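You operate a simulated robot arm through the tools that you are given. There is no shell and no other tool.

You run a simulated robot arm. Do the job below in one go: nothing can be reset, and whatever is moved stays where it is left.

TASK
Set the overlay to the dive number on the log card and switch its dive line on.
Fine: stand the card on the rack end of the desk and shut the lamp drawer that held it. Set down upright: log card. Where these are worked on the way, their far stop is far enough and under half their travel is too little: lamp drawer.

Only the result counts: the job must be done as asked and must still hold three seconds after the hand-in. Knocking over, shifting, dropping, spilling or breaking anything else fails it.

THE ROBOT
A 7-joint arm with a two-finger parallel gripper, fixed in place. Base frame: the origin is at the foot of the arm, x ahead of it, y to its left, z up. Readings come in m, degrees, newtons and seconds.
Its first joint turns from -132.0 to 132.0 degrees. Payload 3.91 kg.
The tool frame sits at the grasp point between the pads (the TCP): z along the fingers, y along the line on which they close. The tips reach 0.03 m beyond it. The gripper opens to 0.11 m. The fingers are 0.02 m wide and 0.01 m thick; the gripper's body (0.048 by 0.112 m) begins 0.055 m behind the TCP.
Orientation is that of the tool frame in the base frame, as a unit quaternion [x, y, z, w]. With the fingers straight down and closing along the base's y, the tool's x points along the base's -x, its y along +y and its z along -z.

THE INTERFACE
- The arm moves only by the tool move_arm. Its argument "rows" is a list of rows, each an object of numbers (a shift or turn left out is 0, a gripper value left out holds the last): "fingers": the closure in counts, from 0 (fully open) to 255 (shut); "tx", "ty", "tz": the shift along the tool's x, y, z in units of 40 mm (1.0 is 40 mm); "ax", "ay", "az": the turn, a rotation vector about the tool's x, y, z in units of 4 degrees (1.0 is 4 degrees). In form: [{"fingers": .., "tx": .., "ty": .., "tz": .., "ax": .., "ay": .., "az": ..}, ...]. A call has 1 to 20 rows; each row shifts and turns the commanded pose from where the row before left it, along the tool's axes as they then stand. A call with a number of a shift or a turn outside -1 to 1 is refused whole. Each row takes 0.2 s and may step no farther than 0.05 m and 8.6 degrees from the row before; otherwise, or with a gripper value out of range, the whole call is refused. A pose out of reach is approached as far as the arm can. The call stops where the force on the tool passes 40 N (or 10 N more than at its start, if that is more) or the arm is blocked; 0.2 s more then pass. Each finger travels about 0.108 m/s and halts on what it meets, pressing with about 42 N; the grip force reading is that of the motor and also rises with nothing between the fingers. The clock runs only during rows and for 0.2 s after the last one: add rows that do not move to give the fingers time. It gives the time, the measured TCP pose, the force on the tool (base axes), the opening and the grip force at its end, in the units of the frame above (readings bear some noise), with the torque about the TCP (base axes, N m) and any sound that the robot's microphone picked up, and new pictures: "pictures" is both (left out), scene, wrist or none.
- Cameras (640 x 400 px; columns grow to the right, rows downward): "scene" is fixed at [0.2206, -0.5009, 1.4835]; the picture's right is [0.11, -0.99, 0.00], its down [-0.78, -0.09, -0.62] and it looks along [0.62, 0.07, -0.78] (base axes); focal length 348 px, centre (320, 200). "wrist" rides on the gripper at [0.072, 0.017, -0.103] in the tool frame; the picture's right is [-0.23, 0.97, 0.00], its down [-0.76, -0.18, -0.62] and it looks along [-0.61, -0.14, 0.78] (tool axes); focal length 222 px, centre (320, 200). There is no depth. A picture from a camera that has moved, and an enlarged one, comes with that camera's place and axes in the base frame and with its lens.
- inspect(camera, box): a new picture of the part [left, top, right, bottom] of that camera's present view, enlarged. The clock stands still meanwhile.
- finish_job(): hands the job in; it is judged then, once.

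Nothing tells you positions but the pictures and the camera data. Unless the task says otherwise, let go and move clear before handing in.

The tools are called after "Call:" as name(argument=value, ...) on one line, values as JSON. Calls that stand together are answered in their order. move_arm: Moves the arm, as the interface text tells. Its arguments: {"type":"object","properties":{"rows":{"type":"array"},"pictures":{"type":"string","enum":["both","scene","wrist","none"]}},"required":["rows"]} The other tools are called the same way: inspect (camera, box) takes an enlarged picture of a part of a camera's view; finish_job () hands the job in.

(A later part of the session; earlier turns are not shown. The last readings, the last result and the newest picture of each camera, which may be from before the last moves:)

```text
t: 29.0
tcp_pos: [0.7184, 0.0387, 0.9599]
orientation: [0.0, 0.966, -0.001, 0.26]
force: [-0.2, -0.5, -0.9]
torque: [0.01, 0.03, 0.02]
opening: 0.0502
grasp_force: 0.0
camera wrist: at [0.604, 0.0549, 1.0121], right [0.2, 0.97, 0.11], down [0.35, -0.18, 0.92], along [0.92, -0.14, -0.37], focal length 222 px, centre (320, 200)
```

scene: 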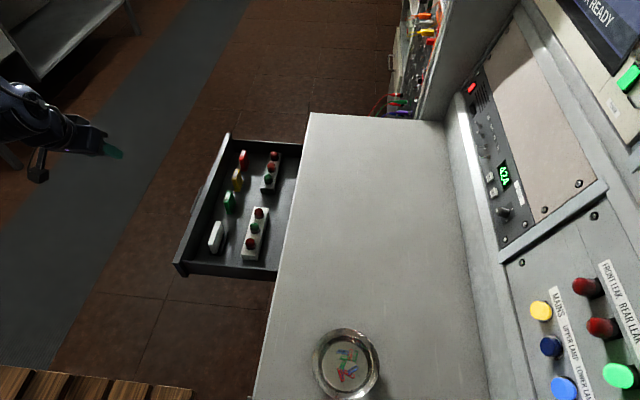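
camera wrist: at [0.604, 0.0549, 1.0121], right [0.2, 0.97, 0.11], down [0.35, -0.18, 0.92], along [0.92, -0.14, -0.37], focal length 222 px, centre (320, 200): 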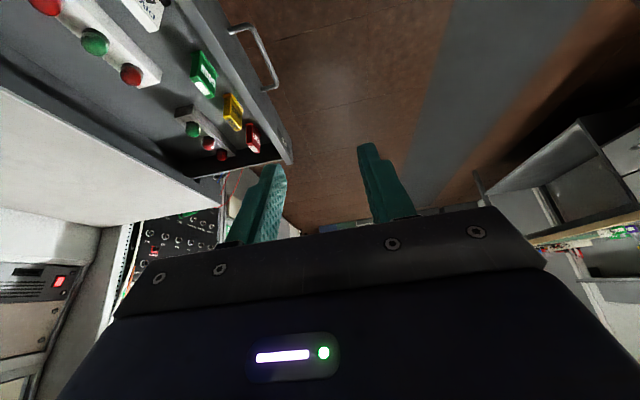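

Call:
move_arm(rows=[{"ty": -0.98}, {"ty": -0.98}, {"ty": -0.98}, {"ty": -0.98}, {"ty": -0.98}, {"tx": 0.581, "tz": 0.82}, {"tx": 0.581, "tz": 0.82}, {"tx": 0.581, "tz": 0.82}, {"tx": 0.581, "tz": 0.82}])

Call:
inspect(camera="scene", box=[160, 170, 280, 270])

Call:
inspect(camera="wrist", box=[220, 100, 420, 250])

```text
t: 31.0
tcp_pos: [0.7043, -0.1581, 0.7983]
orientation: [0.0, 0.966, 0.0, 0.259]
force: [0.5, -0.5, 0.5]
torque: [0.01, 0.06, -0.01]
opening: 0.0502
grasp_force: 0.2
camera wrist: at [0.5898, -0.1419, 0.8514], right [0.2, 0.97, 0.11], down [0.35, -0.18, 0.92], along [0.92, -0.14, -0.37], focal length 222 px, centre (320, 200)
```

scene: 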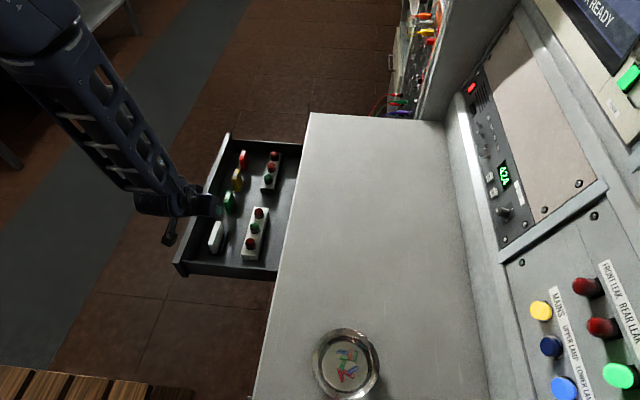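
wrist: 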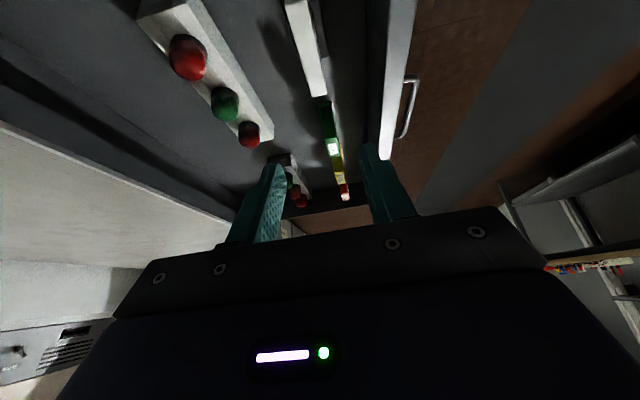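

```text
4.00 times, centred on (220, 220) of scene
camera zoom: at [0.2206, -0.5009, 1.4835], right [0.11, -0.99, 0.0], down [-0.78, -0.09, -0.62], along [0.62, 0.07, -0.78], focal length 1394 px, centre (720, 120)
```

zoom: 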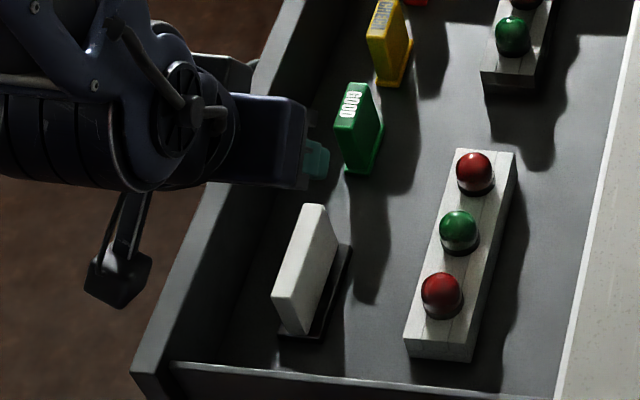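

```text
2.67 times, centred on (320, 175) of wrist
camera zoom: at [0.5898, -0.1419, 0.8514], right [0.2, 0.97, 0.11], down [0.35, -0.18, 0.92], along [0.92, -0.14, -0.37], focal length 592 px, centre (320, 267)
```

zoom: 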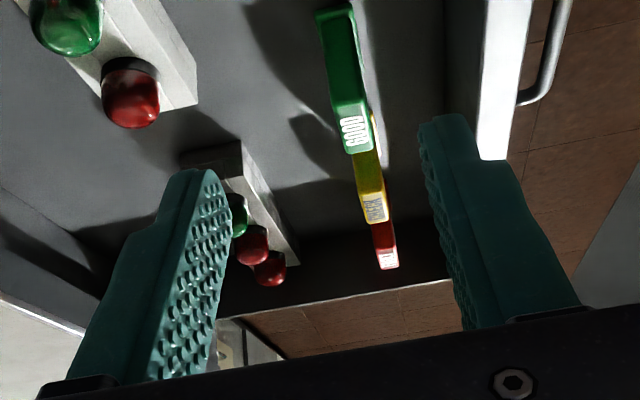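

Call:
inspect(camera="wrist", box=[220, 0, 400, 110])

```text
3.56 times, centred on (310, 55) of wrist
camera zoom: at [0.5898, -0.1419, 0.8514], right [0.2, 0.97, 0.11], down [0.35, -0.18, 0.92], along [0.92, -0.14, -0.37], focal length 790 px, centre (356, 716)
```

zoom: 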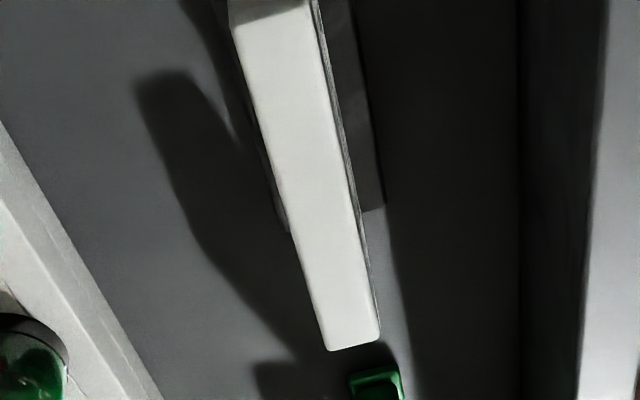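

The card's plate spans y −0.162 to −0.148 (center −0.155), top z ≈ 0.682. I'll descend straddling it and close gently.

Call:
move_arm(rows=[{"tx": 0.316, "tz": 0.547, "ty": 0.015}, {"tx": 0.316, "tz": 0.547, "ty": 0.015}, {"tx": 0.316, "tz": 0.547, "ty": 0.015}, {"tx": 0.316, "tz": 0.547, "ty": 0.015}, {"tx": 0.316, "tz": 0.547, "ty": 0.015}])

Call:
inspect(camera="scene", box=[160, 170, 280, 270])

Call:
inspect(camera="wrist", box=[220, 50, 420, 250])

```text
t: 32.2
tcp_pos: [0.704, -0.1547, 0.6727]
orientation: [0.0, 0.966, 0.0, 0.258]
force: [0.2, 0.1, 0.3]
torque: [0.01, 0.04, 0.01]
opening: 0.05
grasp_force: 0.1
camera wrist: at [0.5892, -0.1379, 0.7257], right [0.2, 0.97, 0.11], down [0.35, -0.18, 0.92], along [0.92, -0.14, -0.37], focal length 222 px, centre (320, 200)
```

scene: 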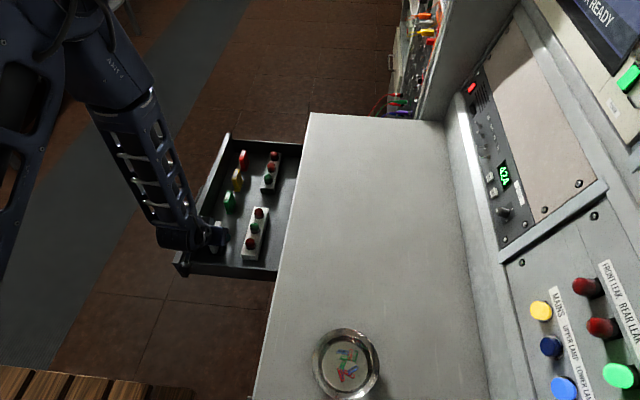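
wrist: 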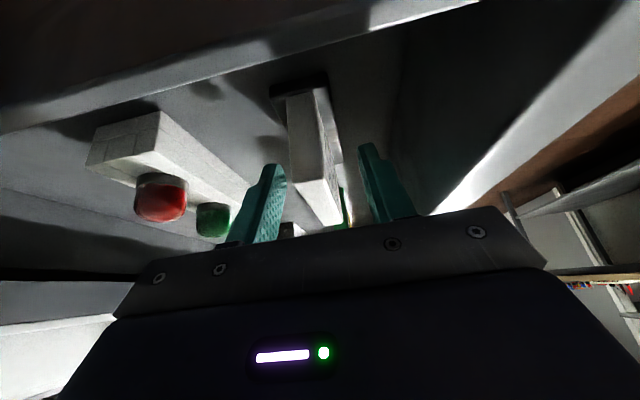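

```text
4.00 times, centred on (220, 220) of scene
camera zoom: at [0.2206, -0.5009, 1.4835], right [0.11, -0.99, 0.0], down [-0.78, -0.09, -0.62], along [0.62, 0.07, -0.78], focal length 1394 px, centre (720, 120)
```

zoom: 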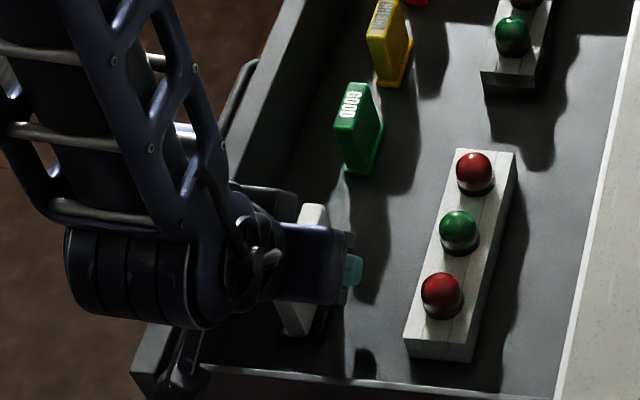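

```text
2.00 times, centred on (320, 150) of wrist
camera zoom: at [0.5892, -0.1379, 0.7257], right [0.2, 0.97, 0.11], down [0.35, -0.18, 0.92], along [0.92, -0.14, -0.37], focal length 444 px, centre (320, 300)
```

zoom: 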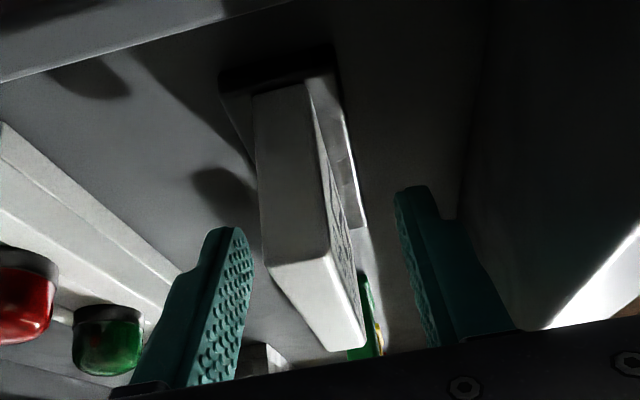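

Call:
move_arm(rows=[{"fingers": 190}, {"fingers": 225}, {"fingers": 255}, {"fingers": 255}, {"fingers": 255}], pictures="wrist")

```text
t: 33.4
tcp_pos: [0.7039, -0.1553, 0.6729]
orientation: [0.0, 0.966, 0.0, 0.258]
force: [0.2, 0.2, 0.4]
torque: [-0.02, -0.01, 0.02]
opening: 0.0141
grasp_force: 41.9
camera wrist: at [0.5891, -0.138, 0.7258], right [0.2, 0.97, 0.11], down [0.35, -0.18, 0.92], along [0.92, -0.14, -0.37], focal length 222 px, centre (320, 200)
```

wrist: 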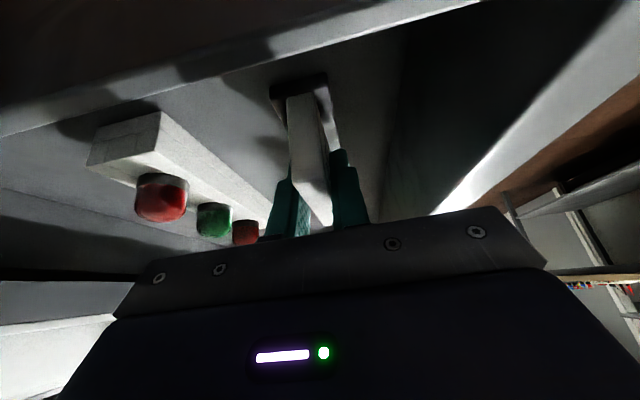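

The card is held (14 mm). I'll lift it straight up.

Call:
move_arm(rows=[{"tx": -0.125, "tz": -0.2165}, {"tx": -0.25, "tz": -0.433}, {"tx": -0.5, "tz": -0.866}, {"tx": -0.5, "tz": -0.866}, {"tx": -0.5, "tz": -0.866}, {"tx": -0.5, "tz": -0.866}, {"tx": -0.25, "tz": -0.433}])

Call:
inspect(camera="scene", box=[140, 120, 280, 270])

Call:
inspect(camera="wrist", box=[220, 50, 420, 250])

```text
t: 35.0
tcp_pos: [0.7048, -0.1545, 0.8828]
orientation: [-0.001, 0.966, 0.0, 0.257]
force: [0.0, 0.4, -1.4]
torque: [-0.03, 0.06, -0.06]
opening: 0.0144
grasp_force: 41.8
camera wrist: at [0.5902, -0.1372, 0.935], right [0.2, 0.97, 0.11], down [0.35, -0.18, 0.92], along [0.92, -0.14, -0.37], focal length 222 px, centre (320, 200)
```

scene: 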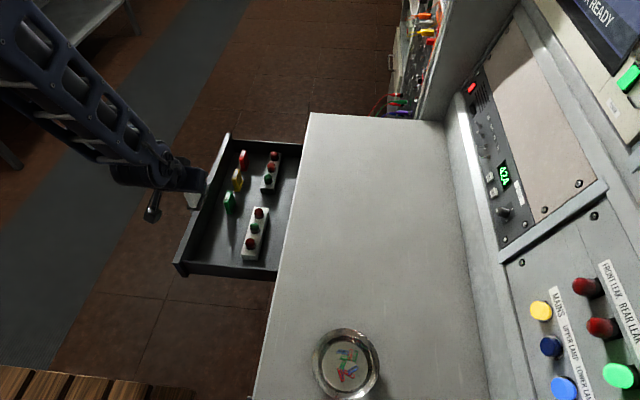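
wrist: 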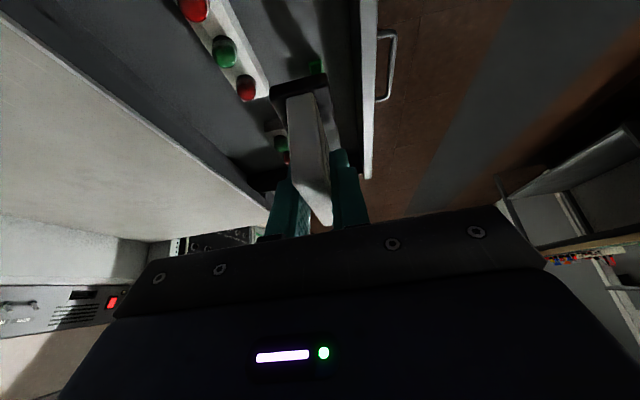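

```text
2.67 times, centred on (210, 195) of scene
camera zoom: at [0.2206, -0.5009, 1.4835], right [0.11, -0.99, 0.0], down [-0.78, -0.09, -0.62], along [0.62, 0.07, -0.78], focal length 929 px, centre (613, 213)
```

zoom: 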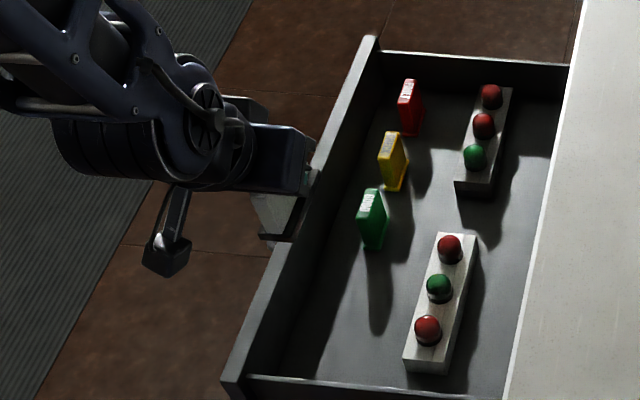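

```text
2.00 times, centred on (320, 150) of wrist
camera zoom: at [0.5902, -0.1372, 0.935], right [0.2, 0.97, 0.11], down [0.35, -0.18, 0.92], along [0.92, -0.14, -0.37], focal length 444 px, centre (320, 300)
```

zoom: 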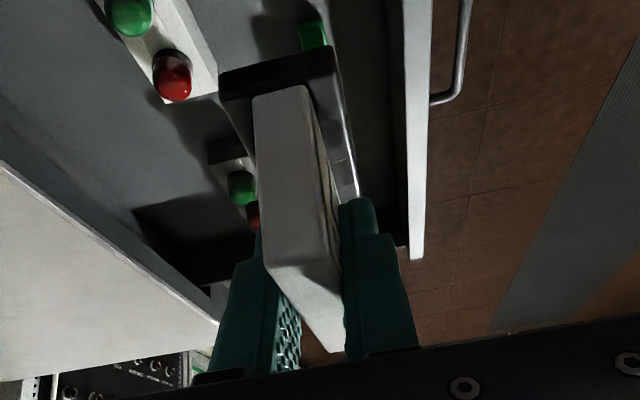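

Card lifted cleanly. I'll carry it over the desk toward the rack end.

Call:
move_arm(rows=[{"tx": -0.65, "tz": 0.375, "ty": -0.78}, {"tx": -0.65, "tz": 0.375, "ty": -0.78}, {"tx": -0.65, "tz": 0.375, "ty": -0.78}, {"tx": -0.65, "tz": 0.375, "ty": -0.78}, {"tx": -0.65, "tz": 0.375, "ty": -0.78}, {"tx": -0.65, "tz": 0.375, "ty": -0.78}, {"tx": -0.65, "tz": 0.375, "ty": -0.78}, {"tx": -0.65, "tz": 0.375, "ty": -0.78}, {"tx": -0.65, "tz": 0.375, "ty": -0.78}])

```text
t: 37.0
tcp_pos: [0.9755, -0.436, 0.8827]
orientation: [-0.001, 0.966, 0.0, 0.259]
force: [-0.4, -0.6, 0.2]
torque: [-0.02, 0.02, -0.03]
opening: 0.0144
grasp_force: 42.1
camera wrist: at [0.8609, -0.4201, 0.9349], right [0.2, 0.97, 0.11], down [0.35, -0.18, 0.92], along [0.92, -0.14, -0.37], focal length 222 px, centre (320, 200)
```

scene: 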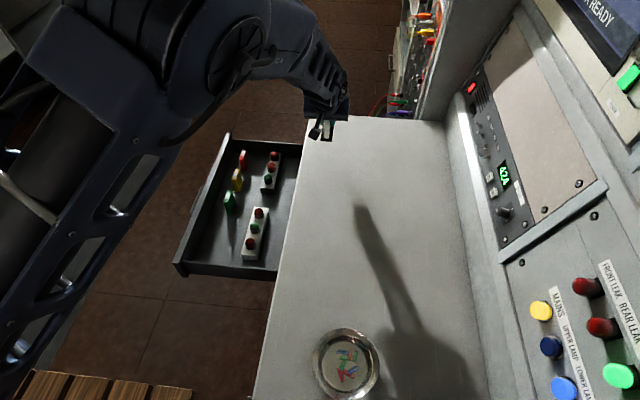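
wrist: 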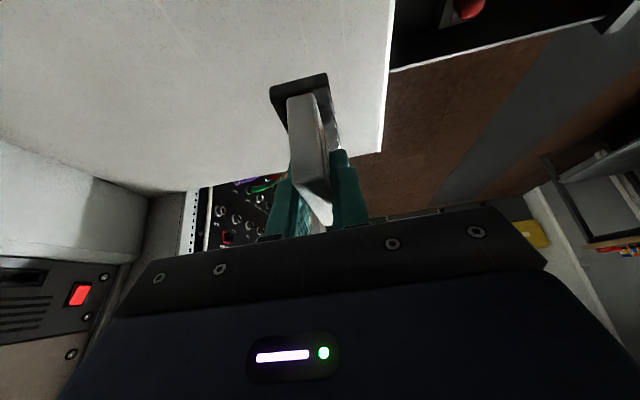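

Call:
move_arm(rows=[{"tx": -0.65, "tz": 0.375}, {"tx": -0.65, "tz": 0.375}, {"tx": -0.216, "tz": -0.125}], pictures="scene")

```text
t: 37.8
tcp_pos: [1.0395, -0.4358, 0.8905]
orientation: [0.0, 0.966, 0.001, 0.259]
force: [-1.2, 0.2, -1.2]
torque: [0.0, -0.04, 0.03]
opening: 0.014
grasp_force: 42.1
```

scene: 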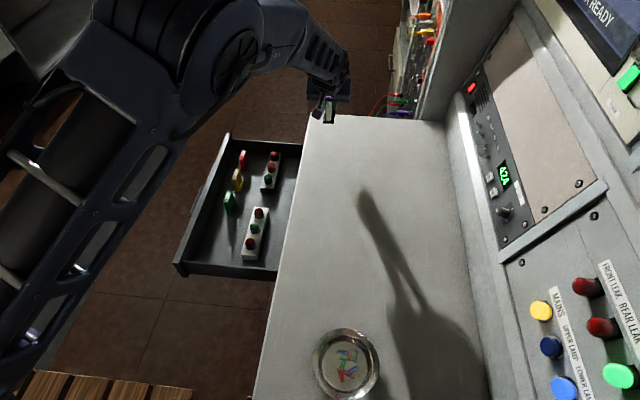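

I can reach x ≈ 1.04 at the rack end. I'll lower the card toward the desk top.

Call:
move_arm(rows=[{"tx": 0.2625, "tz": 0.455}, {"tx": 0.2625, "tz": 0.455}, {"tx": 0.2625, "tz": 0.455}, {"tx": 0.2625, "tz": 0.455}, {"tx": 0.2, "tz": 0.3464}])

Call:
inspect(camera="wrist", box=[220, 50, 420, 250])

Call:
inspect(camera="scene", box=[290, 80, 380, 150])

```text
t: 39.0
tcp_pos: [1.0397, -0.4346, 0.7912]
orientation: [0.0, 0.966, 0.0, 0.258]
force: [0.7, 0.1, -0.1]
torque: [-0.02, 0.01, -0.02]
opening: 0.0143
grasp_force: 41.6
camera wrist: at [0.9249, -0.4183, 0.8444], right [0.2, 0.97, 0.11], down [0.35, -0.18, 0.92], along [0.92, -0.14, -0.37], focal length 222 px, centre (320, 200)
```

scene: 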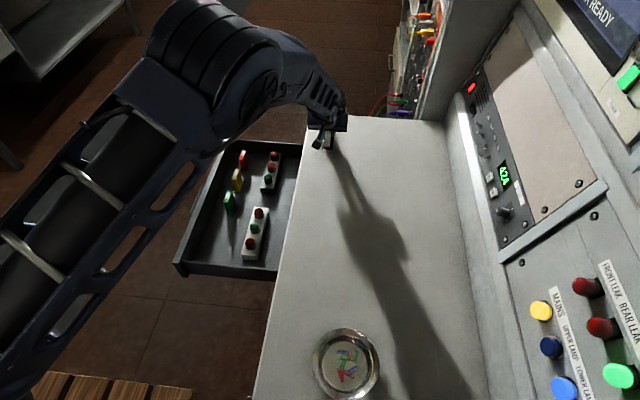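
wrist: 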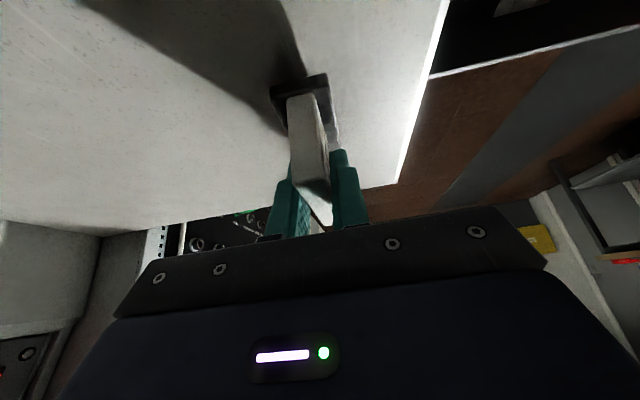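

```text
2.00 times, centred on (320, 150) of wrist
camera zoom: at [0.9249, -0.4183, 0.8444], right [0.2, 0.97, 0.11], down [0.35, -0.18, 0.92], along [0.92, -0.14, -0.37], focal length 444 px, centre (320, 300)
```

zoom: 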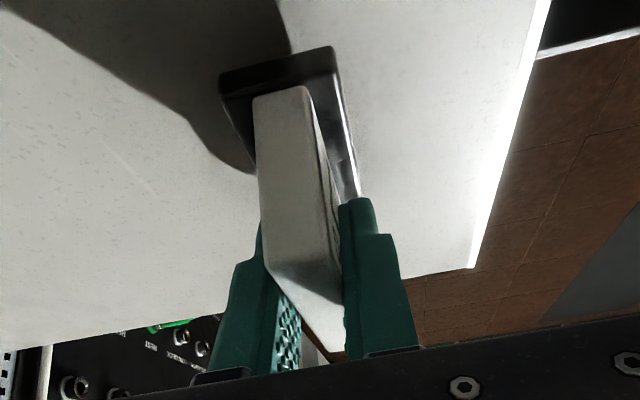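

```text
5.71 times, centred on (335, 115) of scene
camera zoom: at [0.2206, -0.5009, 1.4835], right [0.11, -0.99, 0.0], down [-0.78, -0.09, -0.62], along [0.62, 0.07, -0.78], focal length 1991 px, centre (234, 686)
```

zoom: 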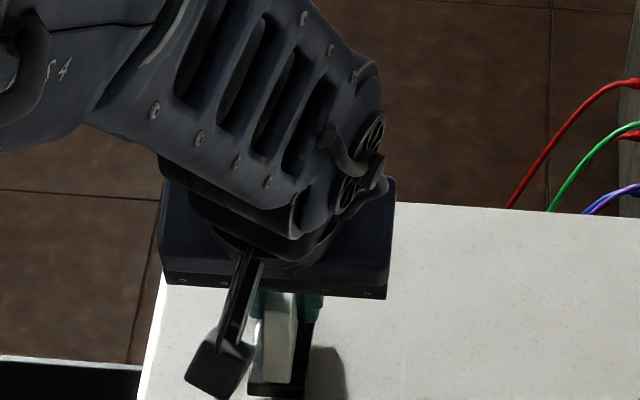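

Call:
move_arm(rows=[{"tx": 0.0375, "tz": 0.065}, {"tx": 0.0375, "tz": 0.065}, {"tx": 0.0375, "tz": 0.065}, {"tx": 0.0375, "tz": 0.065}, {"tx": 0.0125, "tz": 0.0217}], pictures="none")

Call:
inspect(camera="wrist", box=[260, 50, 370, 130])

```text
t: 40.2
tcp_pos: [1.0387, -0.4352, 0.78]
orientation: [0.0, 0.966, -0.001, 0.259]
force: [-3.9, 0.2, 13.3]
torque: [0.06, 0.43, -0.02]
opening: 0.0141
grasp_force: 42.4
```

```text
5.00 times, centred on (315, 90) of wrist
camera zoom: at [0.9247, -0.4185, 0.8324], right [0.2, 0.97, 0.11], down [0.35, -0.18, 0.92], along [0.92, -0.14, -0.37], focal length 1111 px, centre (345, 750)
```

zoom: 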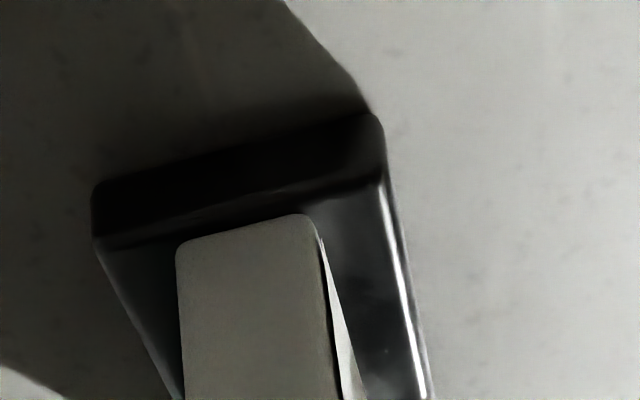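

The base now touches the desk (13 N). I'll ease off slightly and open the fingers.

Call:
move_arm(rows=[{"tx": -0.02, "tz": -0.035}, {"fingers": 225}, {"fingers": 200}, {"fingers": 170}, {"fingers": 139}, {"fingers": 139}])

Call:
inspect(camera="wrist", box=[220, 50, 420, 250])

```text
t: 41.6
tcp_pos: [1.0387, -0.4353, 0.78]
orientation: [0.0, 0.966, -0.001, 0.258]
force: [0.4, 0.6, 0.2]
torque: [-0.01, 0.0, 0.01]
opening: 0.05
grasp_force: 0.1
camera wrist: at [0.9248, -0.4183, 0.8328], right [0.2, 0.97, 0.11], down [0.35, -0.18, 0.92], along [0.92, -0.14, -0.37], focal length 222 px, centre (320, 200)
```

scene: 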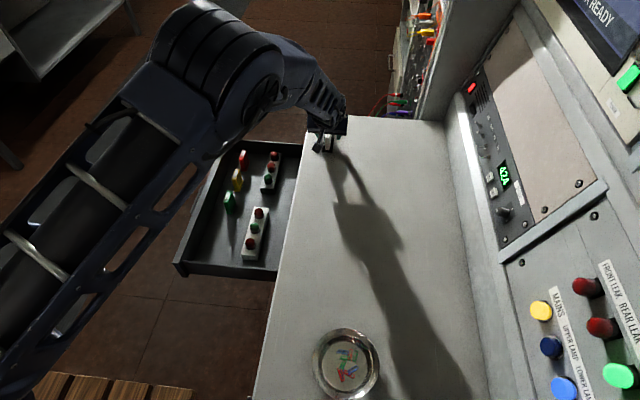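
wrist: 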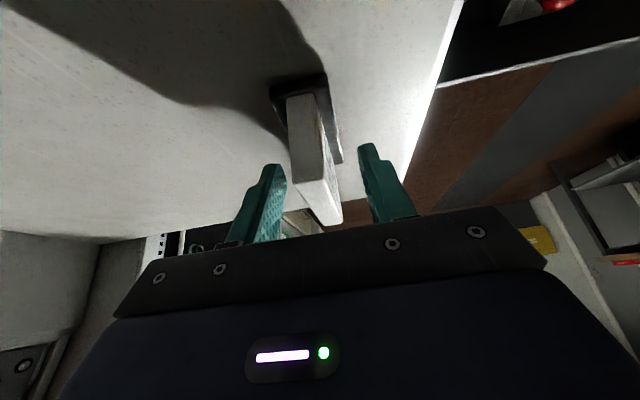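

```text
2.00 times, centred on (320, 150) of wrist
camera zoom: at [0.9248, -0.4183, 0.8328], right [0.2, 0.97, 0.11], down [0.35, -0.18, 0.92], along [0.92, -0.14, -0.37], focal length 444 px, centre (320, 300)
```

zoom: 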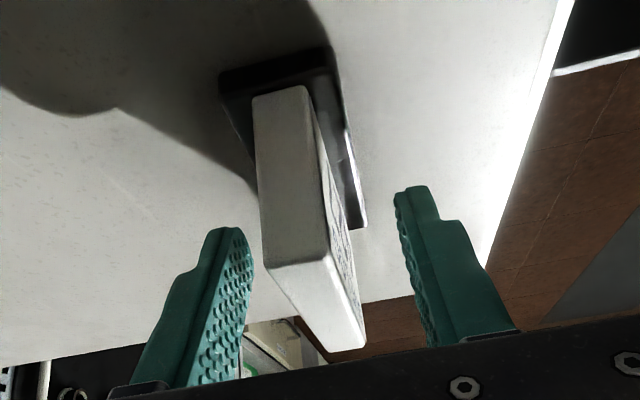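

The card stands upright on the desk. I'll raise straight up and retreat toward the drawer handle.

Call:
move_arm(rows=[{"tx": -0.25, "tz": -0.433}, {"tx": -0.5, "tz": -0.866}, {"tx": -0.5, "tz": -0.866}, {"tx": -0.5, "tz": -0.866}, {"tx": -0.25, "tz": -0.433}, {"tx": 0.342, "tz": -0.198, "ty": 0.99}, {"tx": 0.342, "tz": -0.198, "ty": 0.99}, {"tx": 0.342, "tz": -0.198, "ty": 0.99}, {"tx": 0.342, "tz": -0.198, "ty": 0.99}, {"tx": 0.342, "tz": -0.198, "ty": 0.99}, {"tx": 0.342, "tz": -0.198, "ty": 0.99}, {"tx": 0.342, "tz": -0.198, "ty": 0.99}, {"tx": 0.342, "tz": -0.198, "ty": 0.99}, {"tx": 0.342, "tz": -0.198, "ty": 0.99}, {"tx": 0.342, "tz": -0.198, "ty": 0.99}, {"tx": 0.342, "tz": -0.198, "ty": 0.99}, {"tx": 0.342, "tz": -0.198, "ty": 0.99}])

Call:
inspect(camera="scene", box=[290, 80, 410, 170])

```text
t: 45.2
tcp_pos: [0.8491, 0.0386, 0.9397]
orientation: [0.001, 0.966, 0.0, 0.259]
force: [0.4, -0.6, -0.1]
torque: [0.05, 0.01, 0.02]
opening: 0.0502
grasp_force: 0.0
camera wrist: at [0.7345, 0.0555, 0.9933], right [0.2, 0.97, 0.11], down [0.35, -0.18, 0.92], along [0.92, -0.14, -0.37], focal length 222 px, centre (320, 200)
```

scene: 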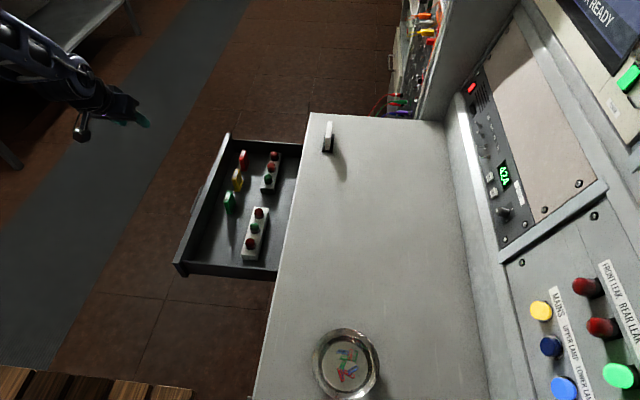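
wrist: 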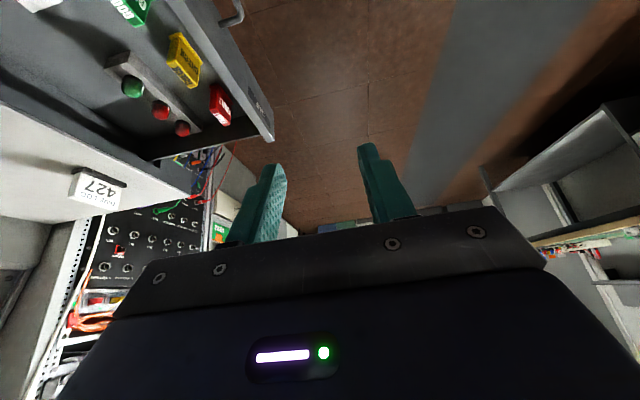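

```text
4.44 times, centred on (350, 125) of scene
camera zoom: at [0.2206, -0.5009, 1.4835], right [0.11, -0.99, 0.0], down [-0.78, -0.09, -0.62], along [0.62, 0.07, -0.78], focal length 1548 px, centre (187, 533)
```

zoom: 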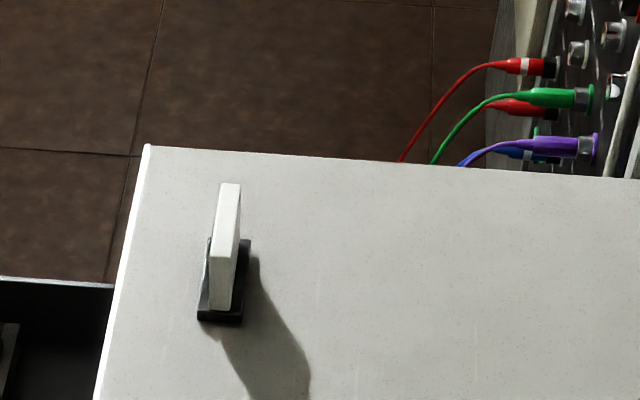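

The card is standing at the rack end. Now I'll rotate the tool back to horizontal (-y) to close the drawer by its handle.

Call:
move_arm(rows=[{"ay": 1, "fingers": 0}, {"ay": 1}, {"ay": 1}, {"ay": 1}, {"ay": 1}, {"ay": 1}, {"ay": 1}, {"ay": 0.5}, {"ax": 1}, {"ax": 1}, {"ax": 1}, {"ax": 1}, {"ax": 1}, {"ax": 1}, {"ax": 1}, {"ax": 1}, {"ax": 1}, {"ax": 1}, {"ax": 1}, {"ax": 1}], pictures="none")

Call:
move_arm(rows=[{"ax": 1}, {"ax": 1}, {"ax": 1}, {"ax": 1}, {"ax": 1}, {"ax": 1}, {"ax": 1}, {"ax": 1}, {"ax": 1}, {"ax": 1}, {"ax": 0.5}, {"ty": 1}, {"ty": 1}, {"ty": 1}, {"ty": 1}, {"ty": 1}, {"ty": 1}, {"ty": 0.75}, {"ty": 0.75}])

Call:
inspect(camera="wrist", box=[200, 20, 460, 240])

```text
t: 49.4
tcp_pos: [0.848, 0.0399, 0.9391]
orientation: [-0.001, 0.913, -0.408, 0.0]
force: [0.4, -0.3, -0.1]
torque: [0.03, 0.01, 0.01]
opening: 0.1098
grasp_force: 0.0
```

```text
t: 53.4
tcp_pos: [0.8492, 0.0393, 0.6391]
orientation: [-0.001, -0.707, 0.707, 0.0]
force: [0.1, 0.2, 0.5]
torque: [0.05, 0.0, 0.01]
opening: 0.1102
grasp_force: 0.0
camera wrist: at [0.7769, 0.1422, 0.6219], right [0.23, 0.0, -0.97], down [0.76, 0.62, 0.18], along [0.61, -0.78, 0.14], focal length 222 px, centre (320, 200)
```

scene: 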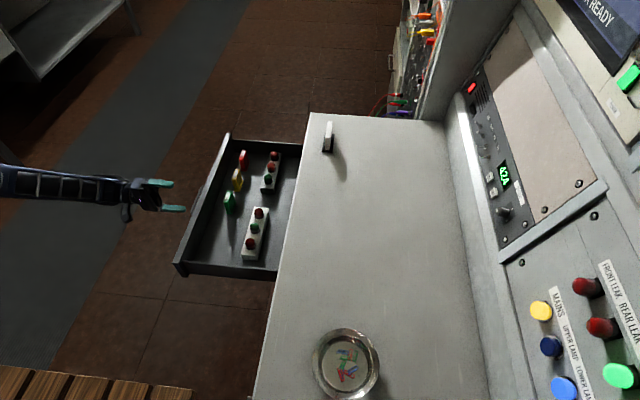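
wrist: 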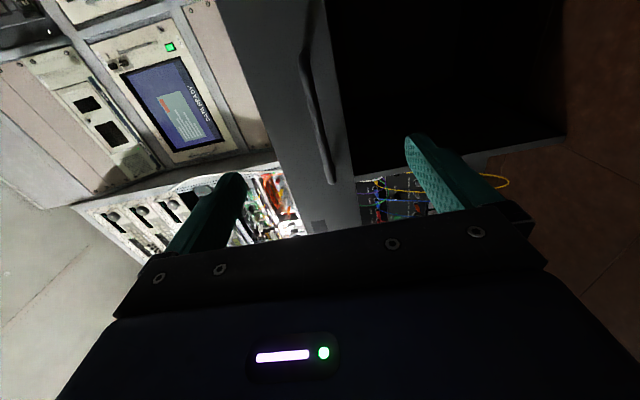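

```text
1.82 times, centred on (330, 130) of wrist
camera zoom: at [0.7769, 0.1422, 0.6219], right [0.23, 0.0, -0.97], down [0.76, 0.62, 0.18], along [0.61, -0.78, 0.14], focal length 404 px, centre (302, 327)
```

zoom: 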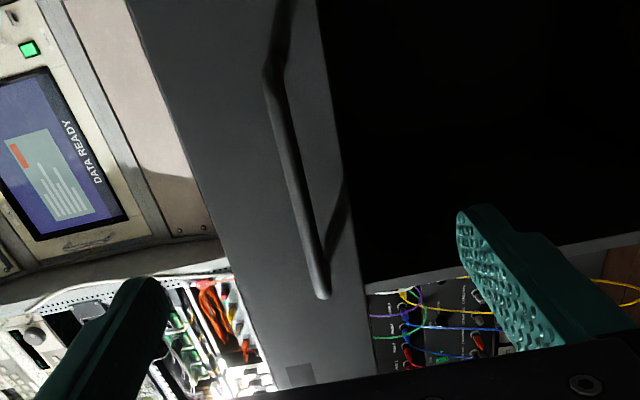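

Call:
move_arm(rows=[{"tz": 0.5}, {"tz": 0.5}, {"tz": 0.5}, {"tz": 0.5}, {"fingers": 255}, {"fingers": 255}, {"fingers": 255}, {"fingers": 255}], pictures="none")

```text
t: 55.2
tcp_pos: [0.8494, -0.041, 0.6384]
orientation: [0.0, -0.707, 0.707, 0.0]
force: [1.3, -1.2, -5.8]
torque: [0.01, 0.03, 0.28]
opening: 0.0088
grasp_force: 45.3
```

Handle gripped again. I'll push the drawer closed at the same gentle speed.

Call:
move_arm(rows=[{"tz": 0.15}, {"tz": 0.3}, {"tz": 0.4}, {"tz": 0.4}, {"tz": 0.4}, {"tz": 0.4}, {"tz": 0.4}, {"tz": 0.4}, {"tz": 0.4}, {"tz": 0.4}, {"tz": 0.4}, {"tz": 0.4}, {"tz": 0.4}, {"tz": 0.4}, {"tz": 0.4}, {"tz": 0.4}, {"tz": 0.3}, {"tz": 0.3}, {"tz": 0.2}, {"tz": 0.15}])

```text
t: 59.4
tcp_pos: [0.8501, -0.3195, 0.6396]
orientation: [0.0, 0.707, -0.707, 0.0]
force: [14.9, -2.7, -10.8]
torque: [0.06, 0.09, 0.51]
opening: 0.009
grasp_force: 44.6
camera wrist: at [0.7772, -0.2172, 0.6218], right [0.23, 0.0, -0.97], down [0.76, 0.62, 0.18], along [0.61, -0.78, 0.14], focal length 222 px, centre (320, 200)
```

scene: 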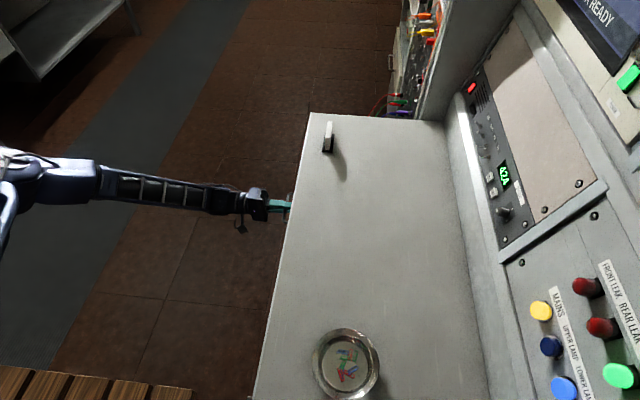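
wrist: 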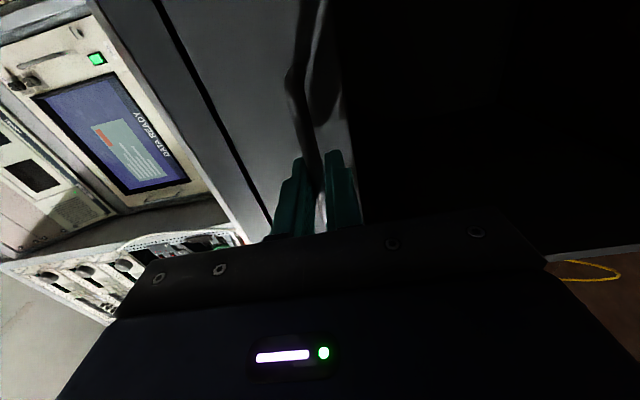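

Nearly shut; I'll push the last few millimetres until it meets its stop.

Call:
move_arm(rows=[{"tz": 0.05}, {"tz": 0.05}, {"tz": 0.05}, {"tz": 0.05}], pictures="none")

```text
t: 60.1
tcp_pos: [0.8498, -0.3205, 0.6396]
orientation: [-0.001, 0.707, -0.707, 0.001]
force: [-3.1, 3.7, 2.4]
torque: [0.0, 0.04, 0.45]
opening: 0.0091
grasp_force: 44.9
stopped in row 3: the force on the tool passed its limit at 43 N (the readings are from after the stop); the commanded pose is now the measured one
```

The drawer is against its stop. I'll release and back off, then check it.

Call:
move_arm(rows=[{"fingers": 0}, {"fingers": 0}, {"fingers": 0}, {"tz": -0.5}, {"tz": -0.5}, {"tz": -0.5}, {"tz": -0.5}, {"tz": -0.5}])

Call:
inspect(camera="scene", box=[265, 180, 315, 230])

Call:
inspect(camera="wrist", box=[200, 20, 460, 240])

```text
t: 61.9
tcp_pos: [0.85, -0.2215, 0.6388]
orientation: [-0.001, 0.708, -0.706, 0.0]
force: [0.3, -0.1, 0.5]
torque: [-0.03, 0.01, -0.02]
opening: 0.1102
grasp_force: 0.0
camera wrist: at [0.7767, -0.1185, 0.6217], right [0.23, 0.0, -0.97], down [0.76, 0.62, 0.18], along [0.61, -0.78, 0.14], focal length 222 px, centre (320, 200)
```

scene: 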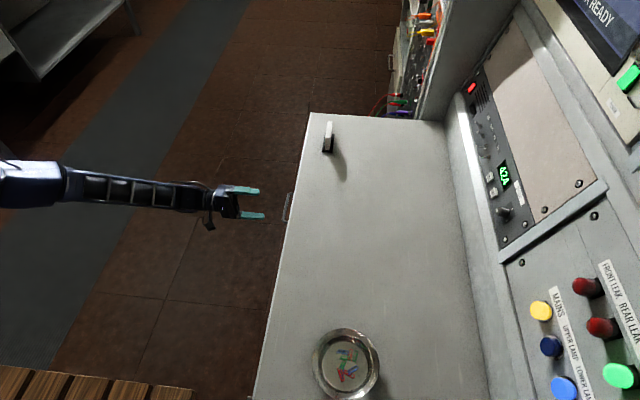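
wrist: 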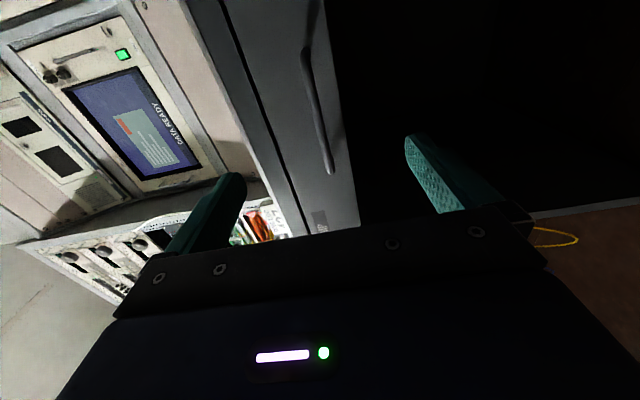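

```text
8.00 times, centred on (290, 205) of scene
camera zoom: at [0.2206, -0.5009, 1.4835], right [0.11, -0.99, 0.0], down [-0.78, -0.09, -0.62], along [0.62, 0.07, -0.78], focal length 2787 px, centre (560, 160)
```

zoom: 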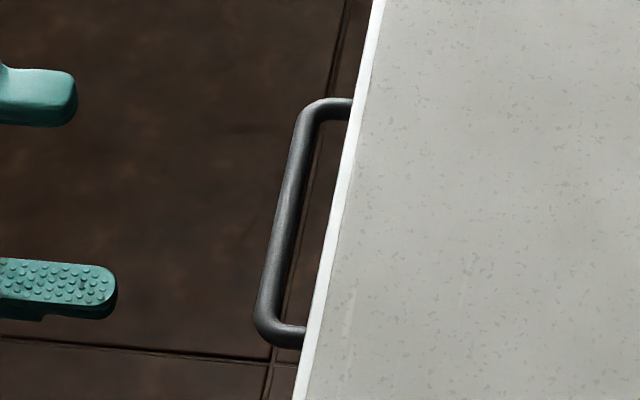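

```text
1.82 times, centred on (330, 130) of wrist
camera zoom: at [0.7767, -0.1185, 0.6217], right [0.23, 0.0, -0.97], down [0.76, 0.62, 0.18], along [0.61, -0.78, 0.14], focal length 404 px, centre (302, 327)
```

zoom: 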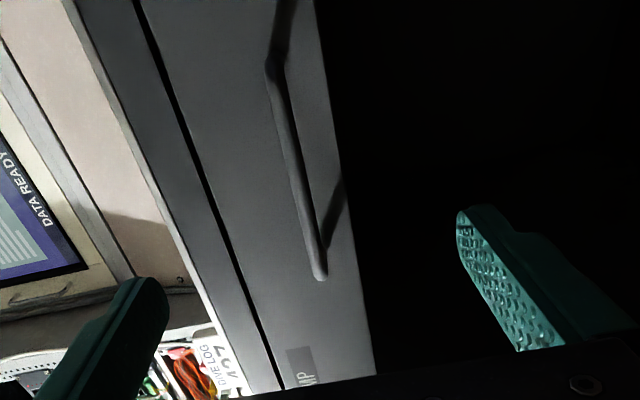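

The drawer is shut and the handle is back at its original place. Next: rise, close the fingers, align with the panel normal and approach the + button.

Call:
move_arm(rows=[{"ty": -1, "fingers": 255}, {"ty": -1}, {"ty": -1}, {"ty": -1}, {"ty": -1}, {"ty": -1}, {"ty": -1}, {"ty": -1}, {"ty": -1}, {"ax": -0.8125, "tx": 0.6}, {"ax": -0.8125, "tx": 0.6}, {"ax": -0.8125, "tx": 0.6}, {"ax": -0.8125, "tx": 0.6}])

```text
t: 64.7
tcp_pos: [0.7533, -0.2215, 0.9978]
orientation: [-0.001, 0.783, -0.622, 0.0]
force: [-0.3, -0.9, 0.4]
torque: [-0.04, 0.03, -0.02]
opening: 0.0003
grasp_force: 37.5
camera wrist: at [0.6804, -0.1179, 1.0052], right [0.23, 0.22, -0.95], down [0.76, 0.57, 0.31], along [0.61, -0.79, -0.04], focal length 222 px, centre (320, 200)
```

scene: 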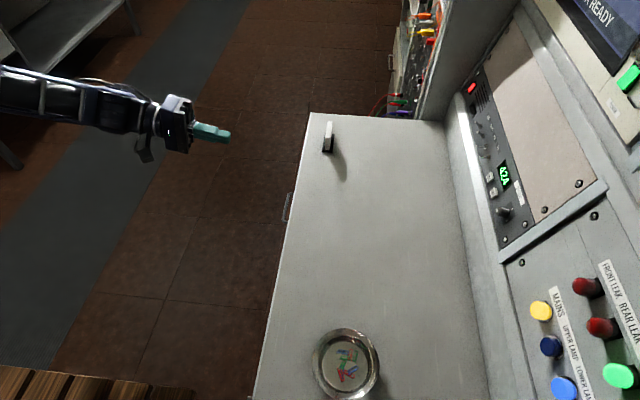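
wrist: 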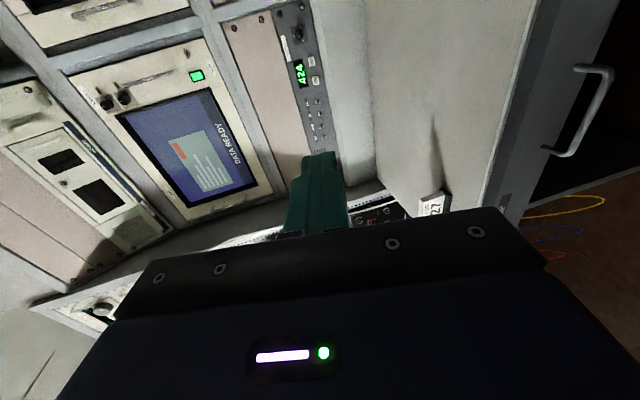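

Call:
move_arm(rows=[{"tz": 0.95, "ty": -0.054}, {"tz": 0.95, "ty": -0.054}, {"tz": 0.95, "ty": -0.054}, {"tz": 0.95, "ty": -0.054}, {"tz": 0.95, "ty": -0.054}, {"tz": 0.95, "ty": -0.054}, {"tz": 0.95, "ty": -0.054}, {"tz": 0.95, "ty": -0.054}, {"tz": 0.95, "ty": -0.054}, {"tz": 0.95, "ty": -0.054}])

Call:
inspect(camera="wrist", box=[230, 30, 390, 230])

Call:
inspect(camera="scene", box=[400, 130, 540, 230])

```text
t: 66.9
tcp_pos: [0.7551, -0.5962, 0.9347]
orientation: [-0.002, 0.783, -0.622, 0.001]
force: [0.1, 0.4, 0.2]
torque: [0.01, -0.02, -0.01]
opening: 0.0
grasp_force: 37.4
camera wrist: at [0.6821, -0.4927, 0.9412], right [0.23, 0.22, -0.95], down [0.76, 0.57, 0.31], along [0.61, -0.79, -0.04], focal length 222 px, centre (320, 200)
```

scene: 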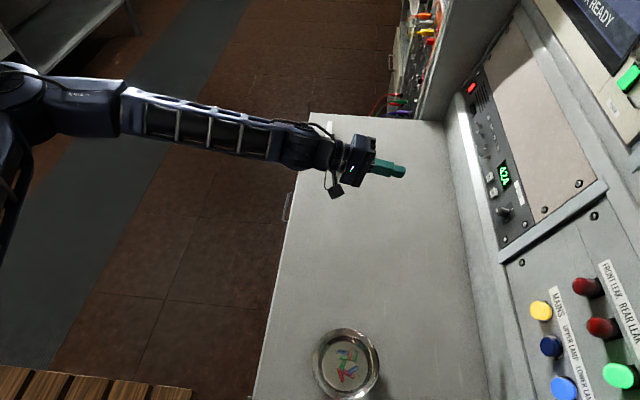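
wrist: 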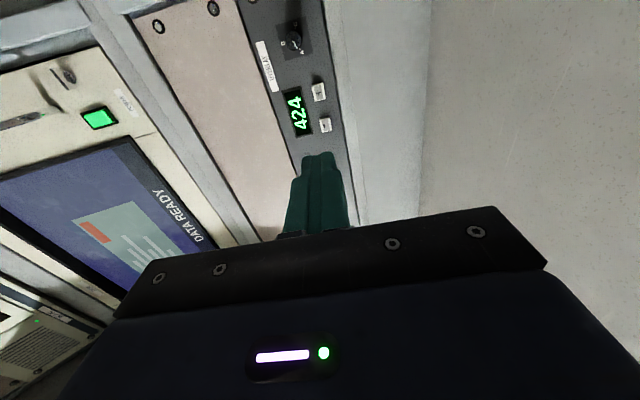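

```text
2.00 times, centred on (310, 130) of wrist
camera zoom: at [0.6821, -0.4927, 0.9412], right [0.23, 0.22, -0.95], down [0.76, 0.57, 0.31], along [0.61, -0.79, -0.04], focal length 444 px, centre (340, 340)
```

zoom: 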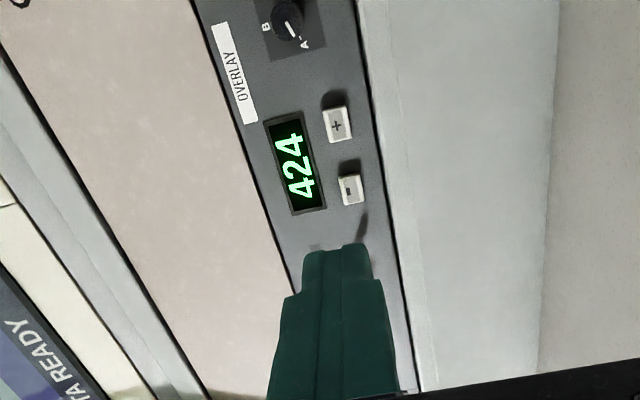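

```text
4.00 times, centred on (470, 180) of scene
camera zoom: at [0.2206, -0.5009, 1.4835], right [0.11, -0.99, 0.0], down [-0.78, -0.09, -0.62], along [0.62, 0.07, -0.78], focal length 1394 px, centre (-280, 280)
```

zoom: 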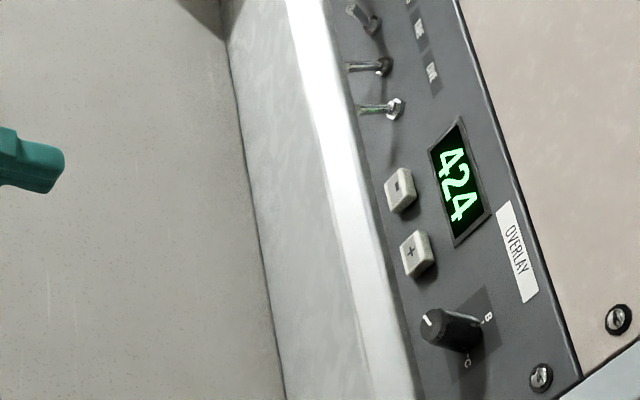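

I place the + button face at about [0.756, −0.828, 0.886]. I'll move to a standoff about 30 mm in front of it.

Call:
move_arm(rows=[{"tz": 0.886, "ty": -0.026}, {"tz": 0.886, "ty": -0.026}, {"tz": 0.886, "ty": -0.026}, {"tz": 0.886, "ty": -0.026}, {"tz": 0.886, "ty": -0.026, "tx": -0.02}])

Call:
inspect(camera="wrist", box=[230, 30, 390, 230])

Call:
inspect(camera="scene", box=[450, 150, 540, 220])

```text
t: 68.1
tcp_pos: [0.7556, -0.7706, 0.9003]
orientation: [0.0, 0.783, -0.622, 0.001]
force: [0.3, 0.3, 0.7]
torque: [-0.01, -0.02, -0.05]
opening: 0.0003
grasp_force: 37.9
camera wrist: at [0.6837, -0.666, 0.9057], right [0.23, 0.22, -0.95], down [0.76, 0.57, 0.31], along [0.61, -0.79, -0.04], focal length 222 px, centre (320, 200)
```

scene: 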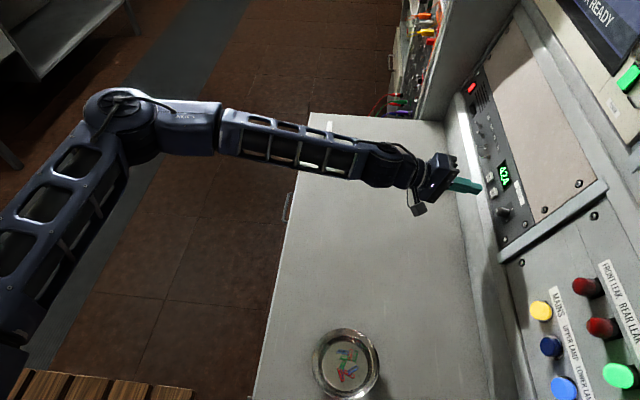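
wrist: 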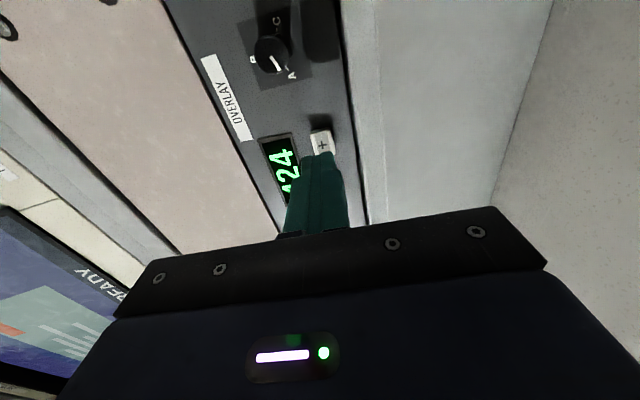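

```text
2.00 times, centred on (310, 130) of wrist
camera zoom: at [0.6837, -0.666, 0.9057], right [0.23, 0.22, -0.95], down [0.76, 0.57, 0.31], along [0.61, -0.79, -0.04], focal length 444 px, centre (340, 340)
```

zoom: 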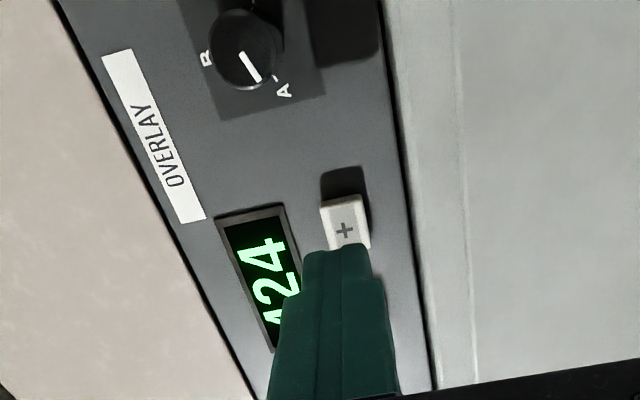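

```text
5.71 times, centred on (495, 185) of scene
camera zoom: at [0.2206, -0.5009, 1.4835], right [0.11, -0.99, 0.0], down [-0.78, -0.09, -0.62], along [0.62, 0.07, -0.78], focal length 1991 px, centre (-680, 286)
```

zoom: 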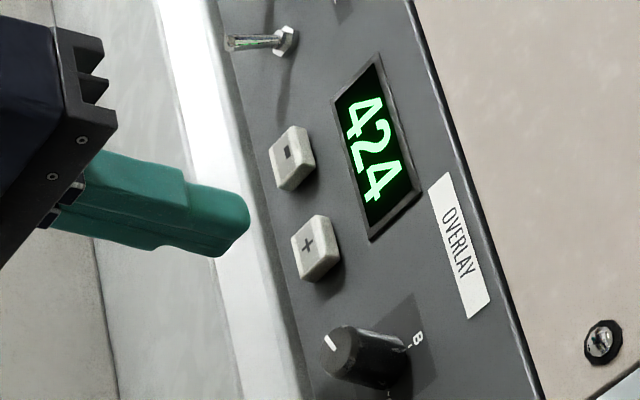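

The fingertip is aligned with the + button. I'll advance to near contact, then press in small steps.

Call:
move_arm(rows=[{"tz": 0.1, "ty": 0.03}, {"tz": 0.1}, {"tz": 0.1}, {"tz": 0.1}, {"tz": 0.1}, {"tz": 0.1}], pictures="none")

Call:
inspect(camera="scene", box=[450, 150, 540, 220])

```text
t: 69.5
tcp_pos: [0.7551, -0.7941, 0.8937]
orientation: [-0.002, 0.784, -0.621, 0.001]
force: [-0.5, 0.0, 0.0]
torque: [0.0, 0.0, -0.01]
opening: 0.0002
grasp_force: 37.5
```

```text
5.71 times, centred on (495, 185) of scene
camera zoom: at [0.2206, -0.5009, 1.4835], right [0.11, -0.99, 0.0], down [-0.78, -0.09, -0.62], along [0.62, 0.07, -0.78], focal length 1991 px, centre (-680, 286)
```

zoom: 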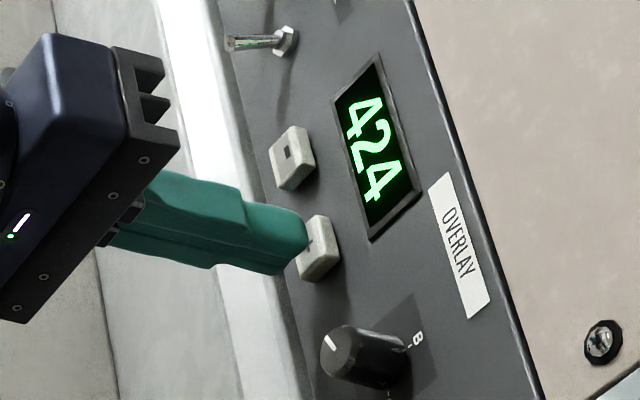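

Call:
move_arm(rows=[{"tz": 0.05}, {"tz": 0.05}, {"tz": 0.05}, {"tz": 0.05}], pictures="none")

Call:
inspect(camera="scene", box=[450, 150, 540, 220])

```text
t: 70.5
tcp_pos: [0.7541, -0.8014, 0.8893]
orientation: [-0.001, 0.783, -0.622, 0.001]
force: [-0.5, 0.9, 0.6]
torque: [0.0, -0.01, -0.02]
opening: 0.0
grasp_force: 37.3
```

```text
5.71 times, centred on (495, 185) of scene
camera zoom: at [0.2206, -0.5009, 1.4835], right [0.11, -0.99, 0.0], down [-0.78, -0.09, -0.62], along [0.62, 0.07, -0.78], focal length 1991 px, centre (-680, 286)
```

zoom: 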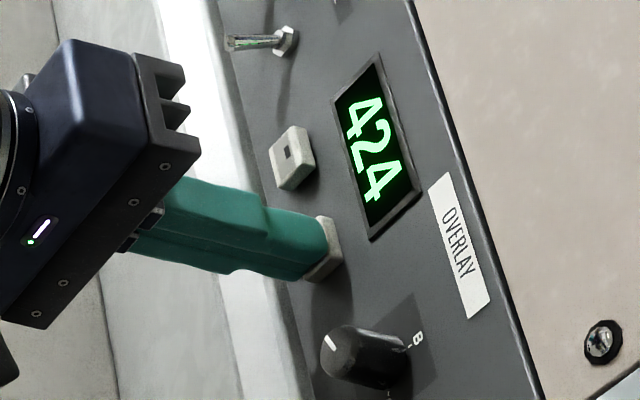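

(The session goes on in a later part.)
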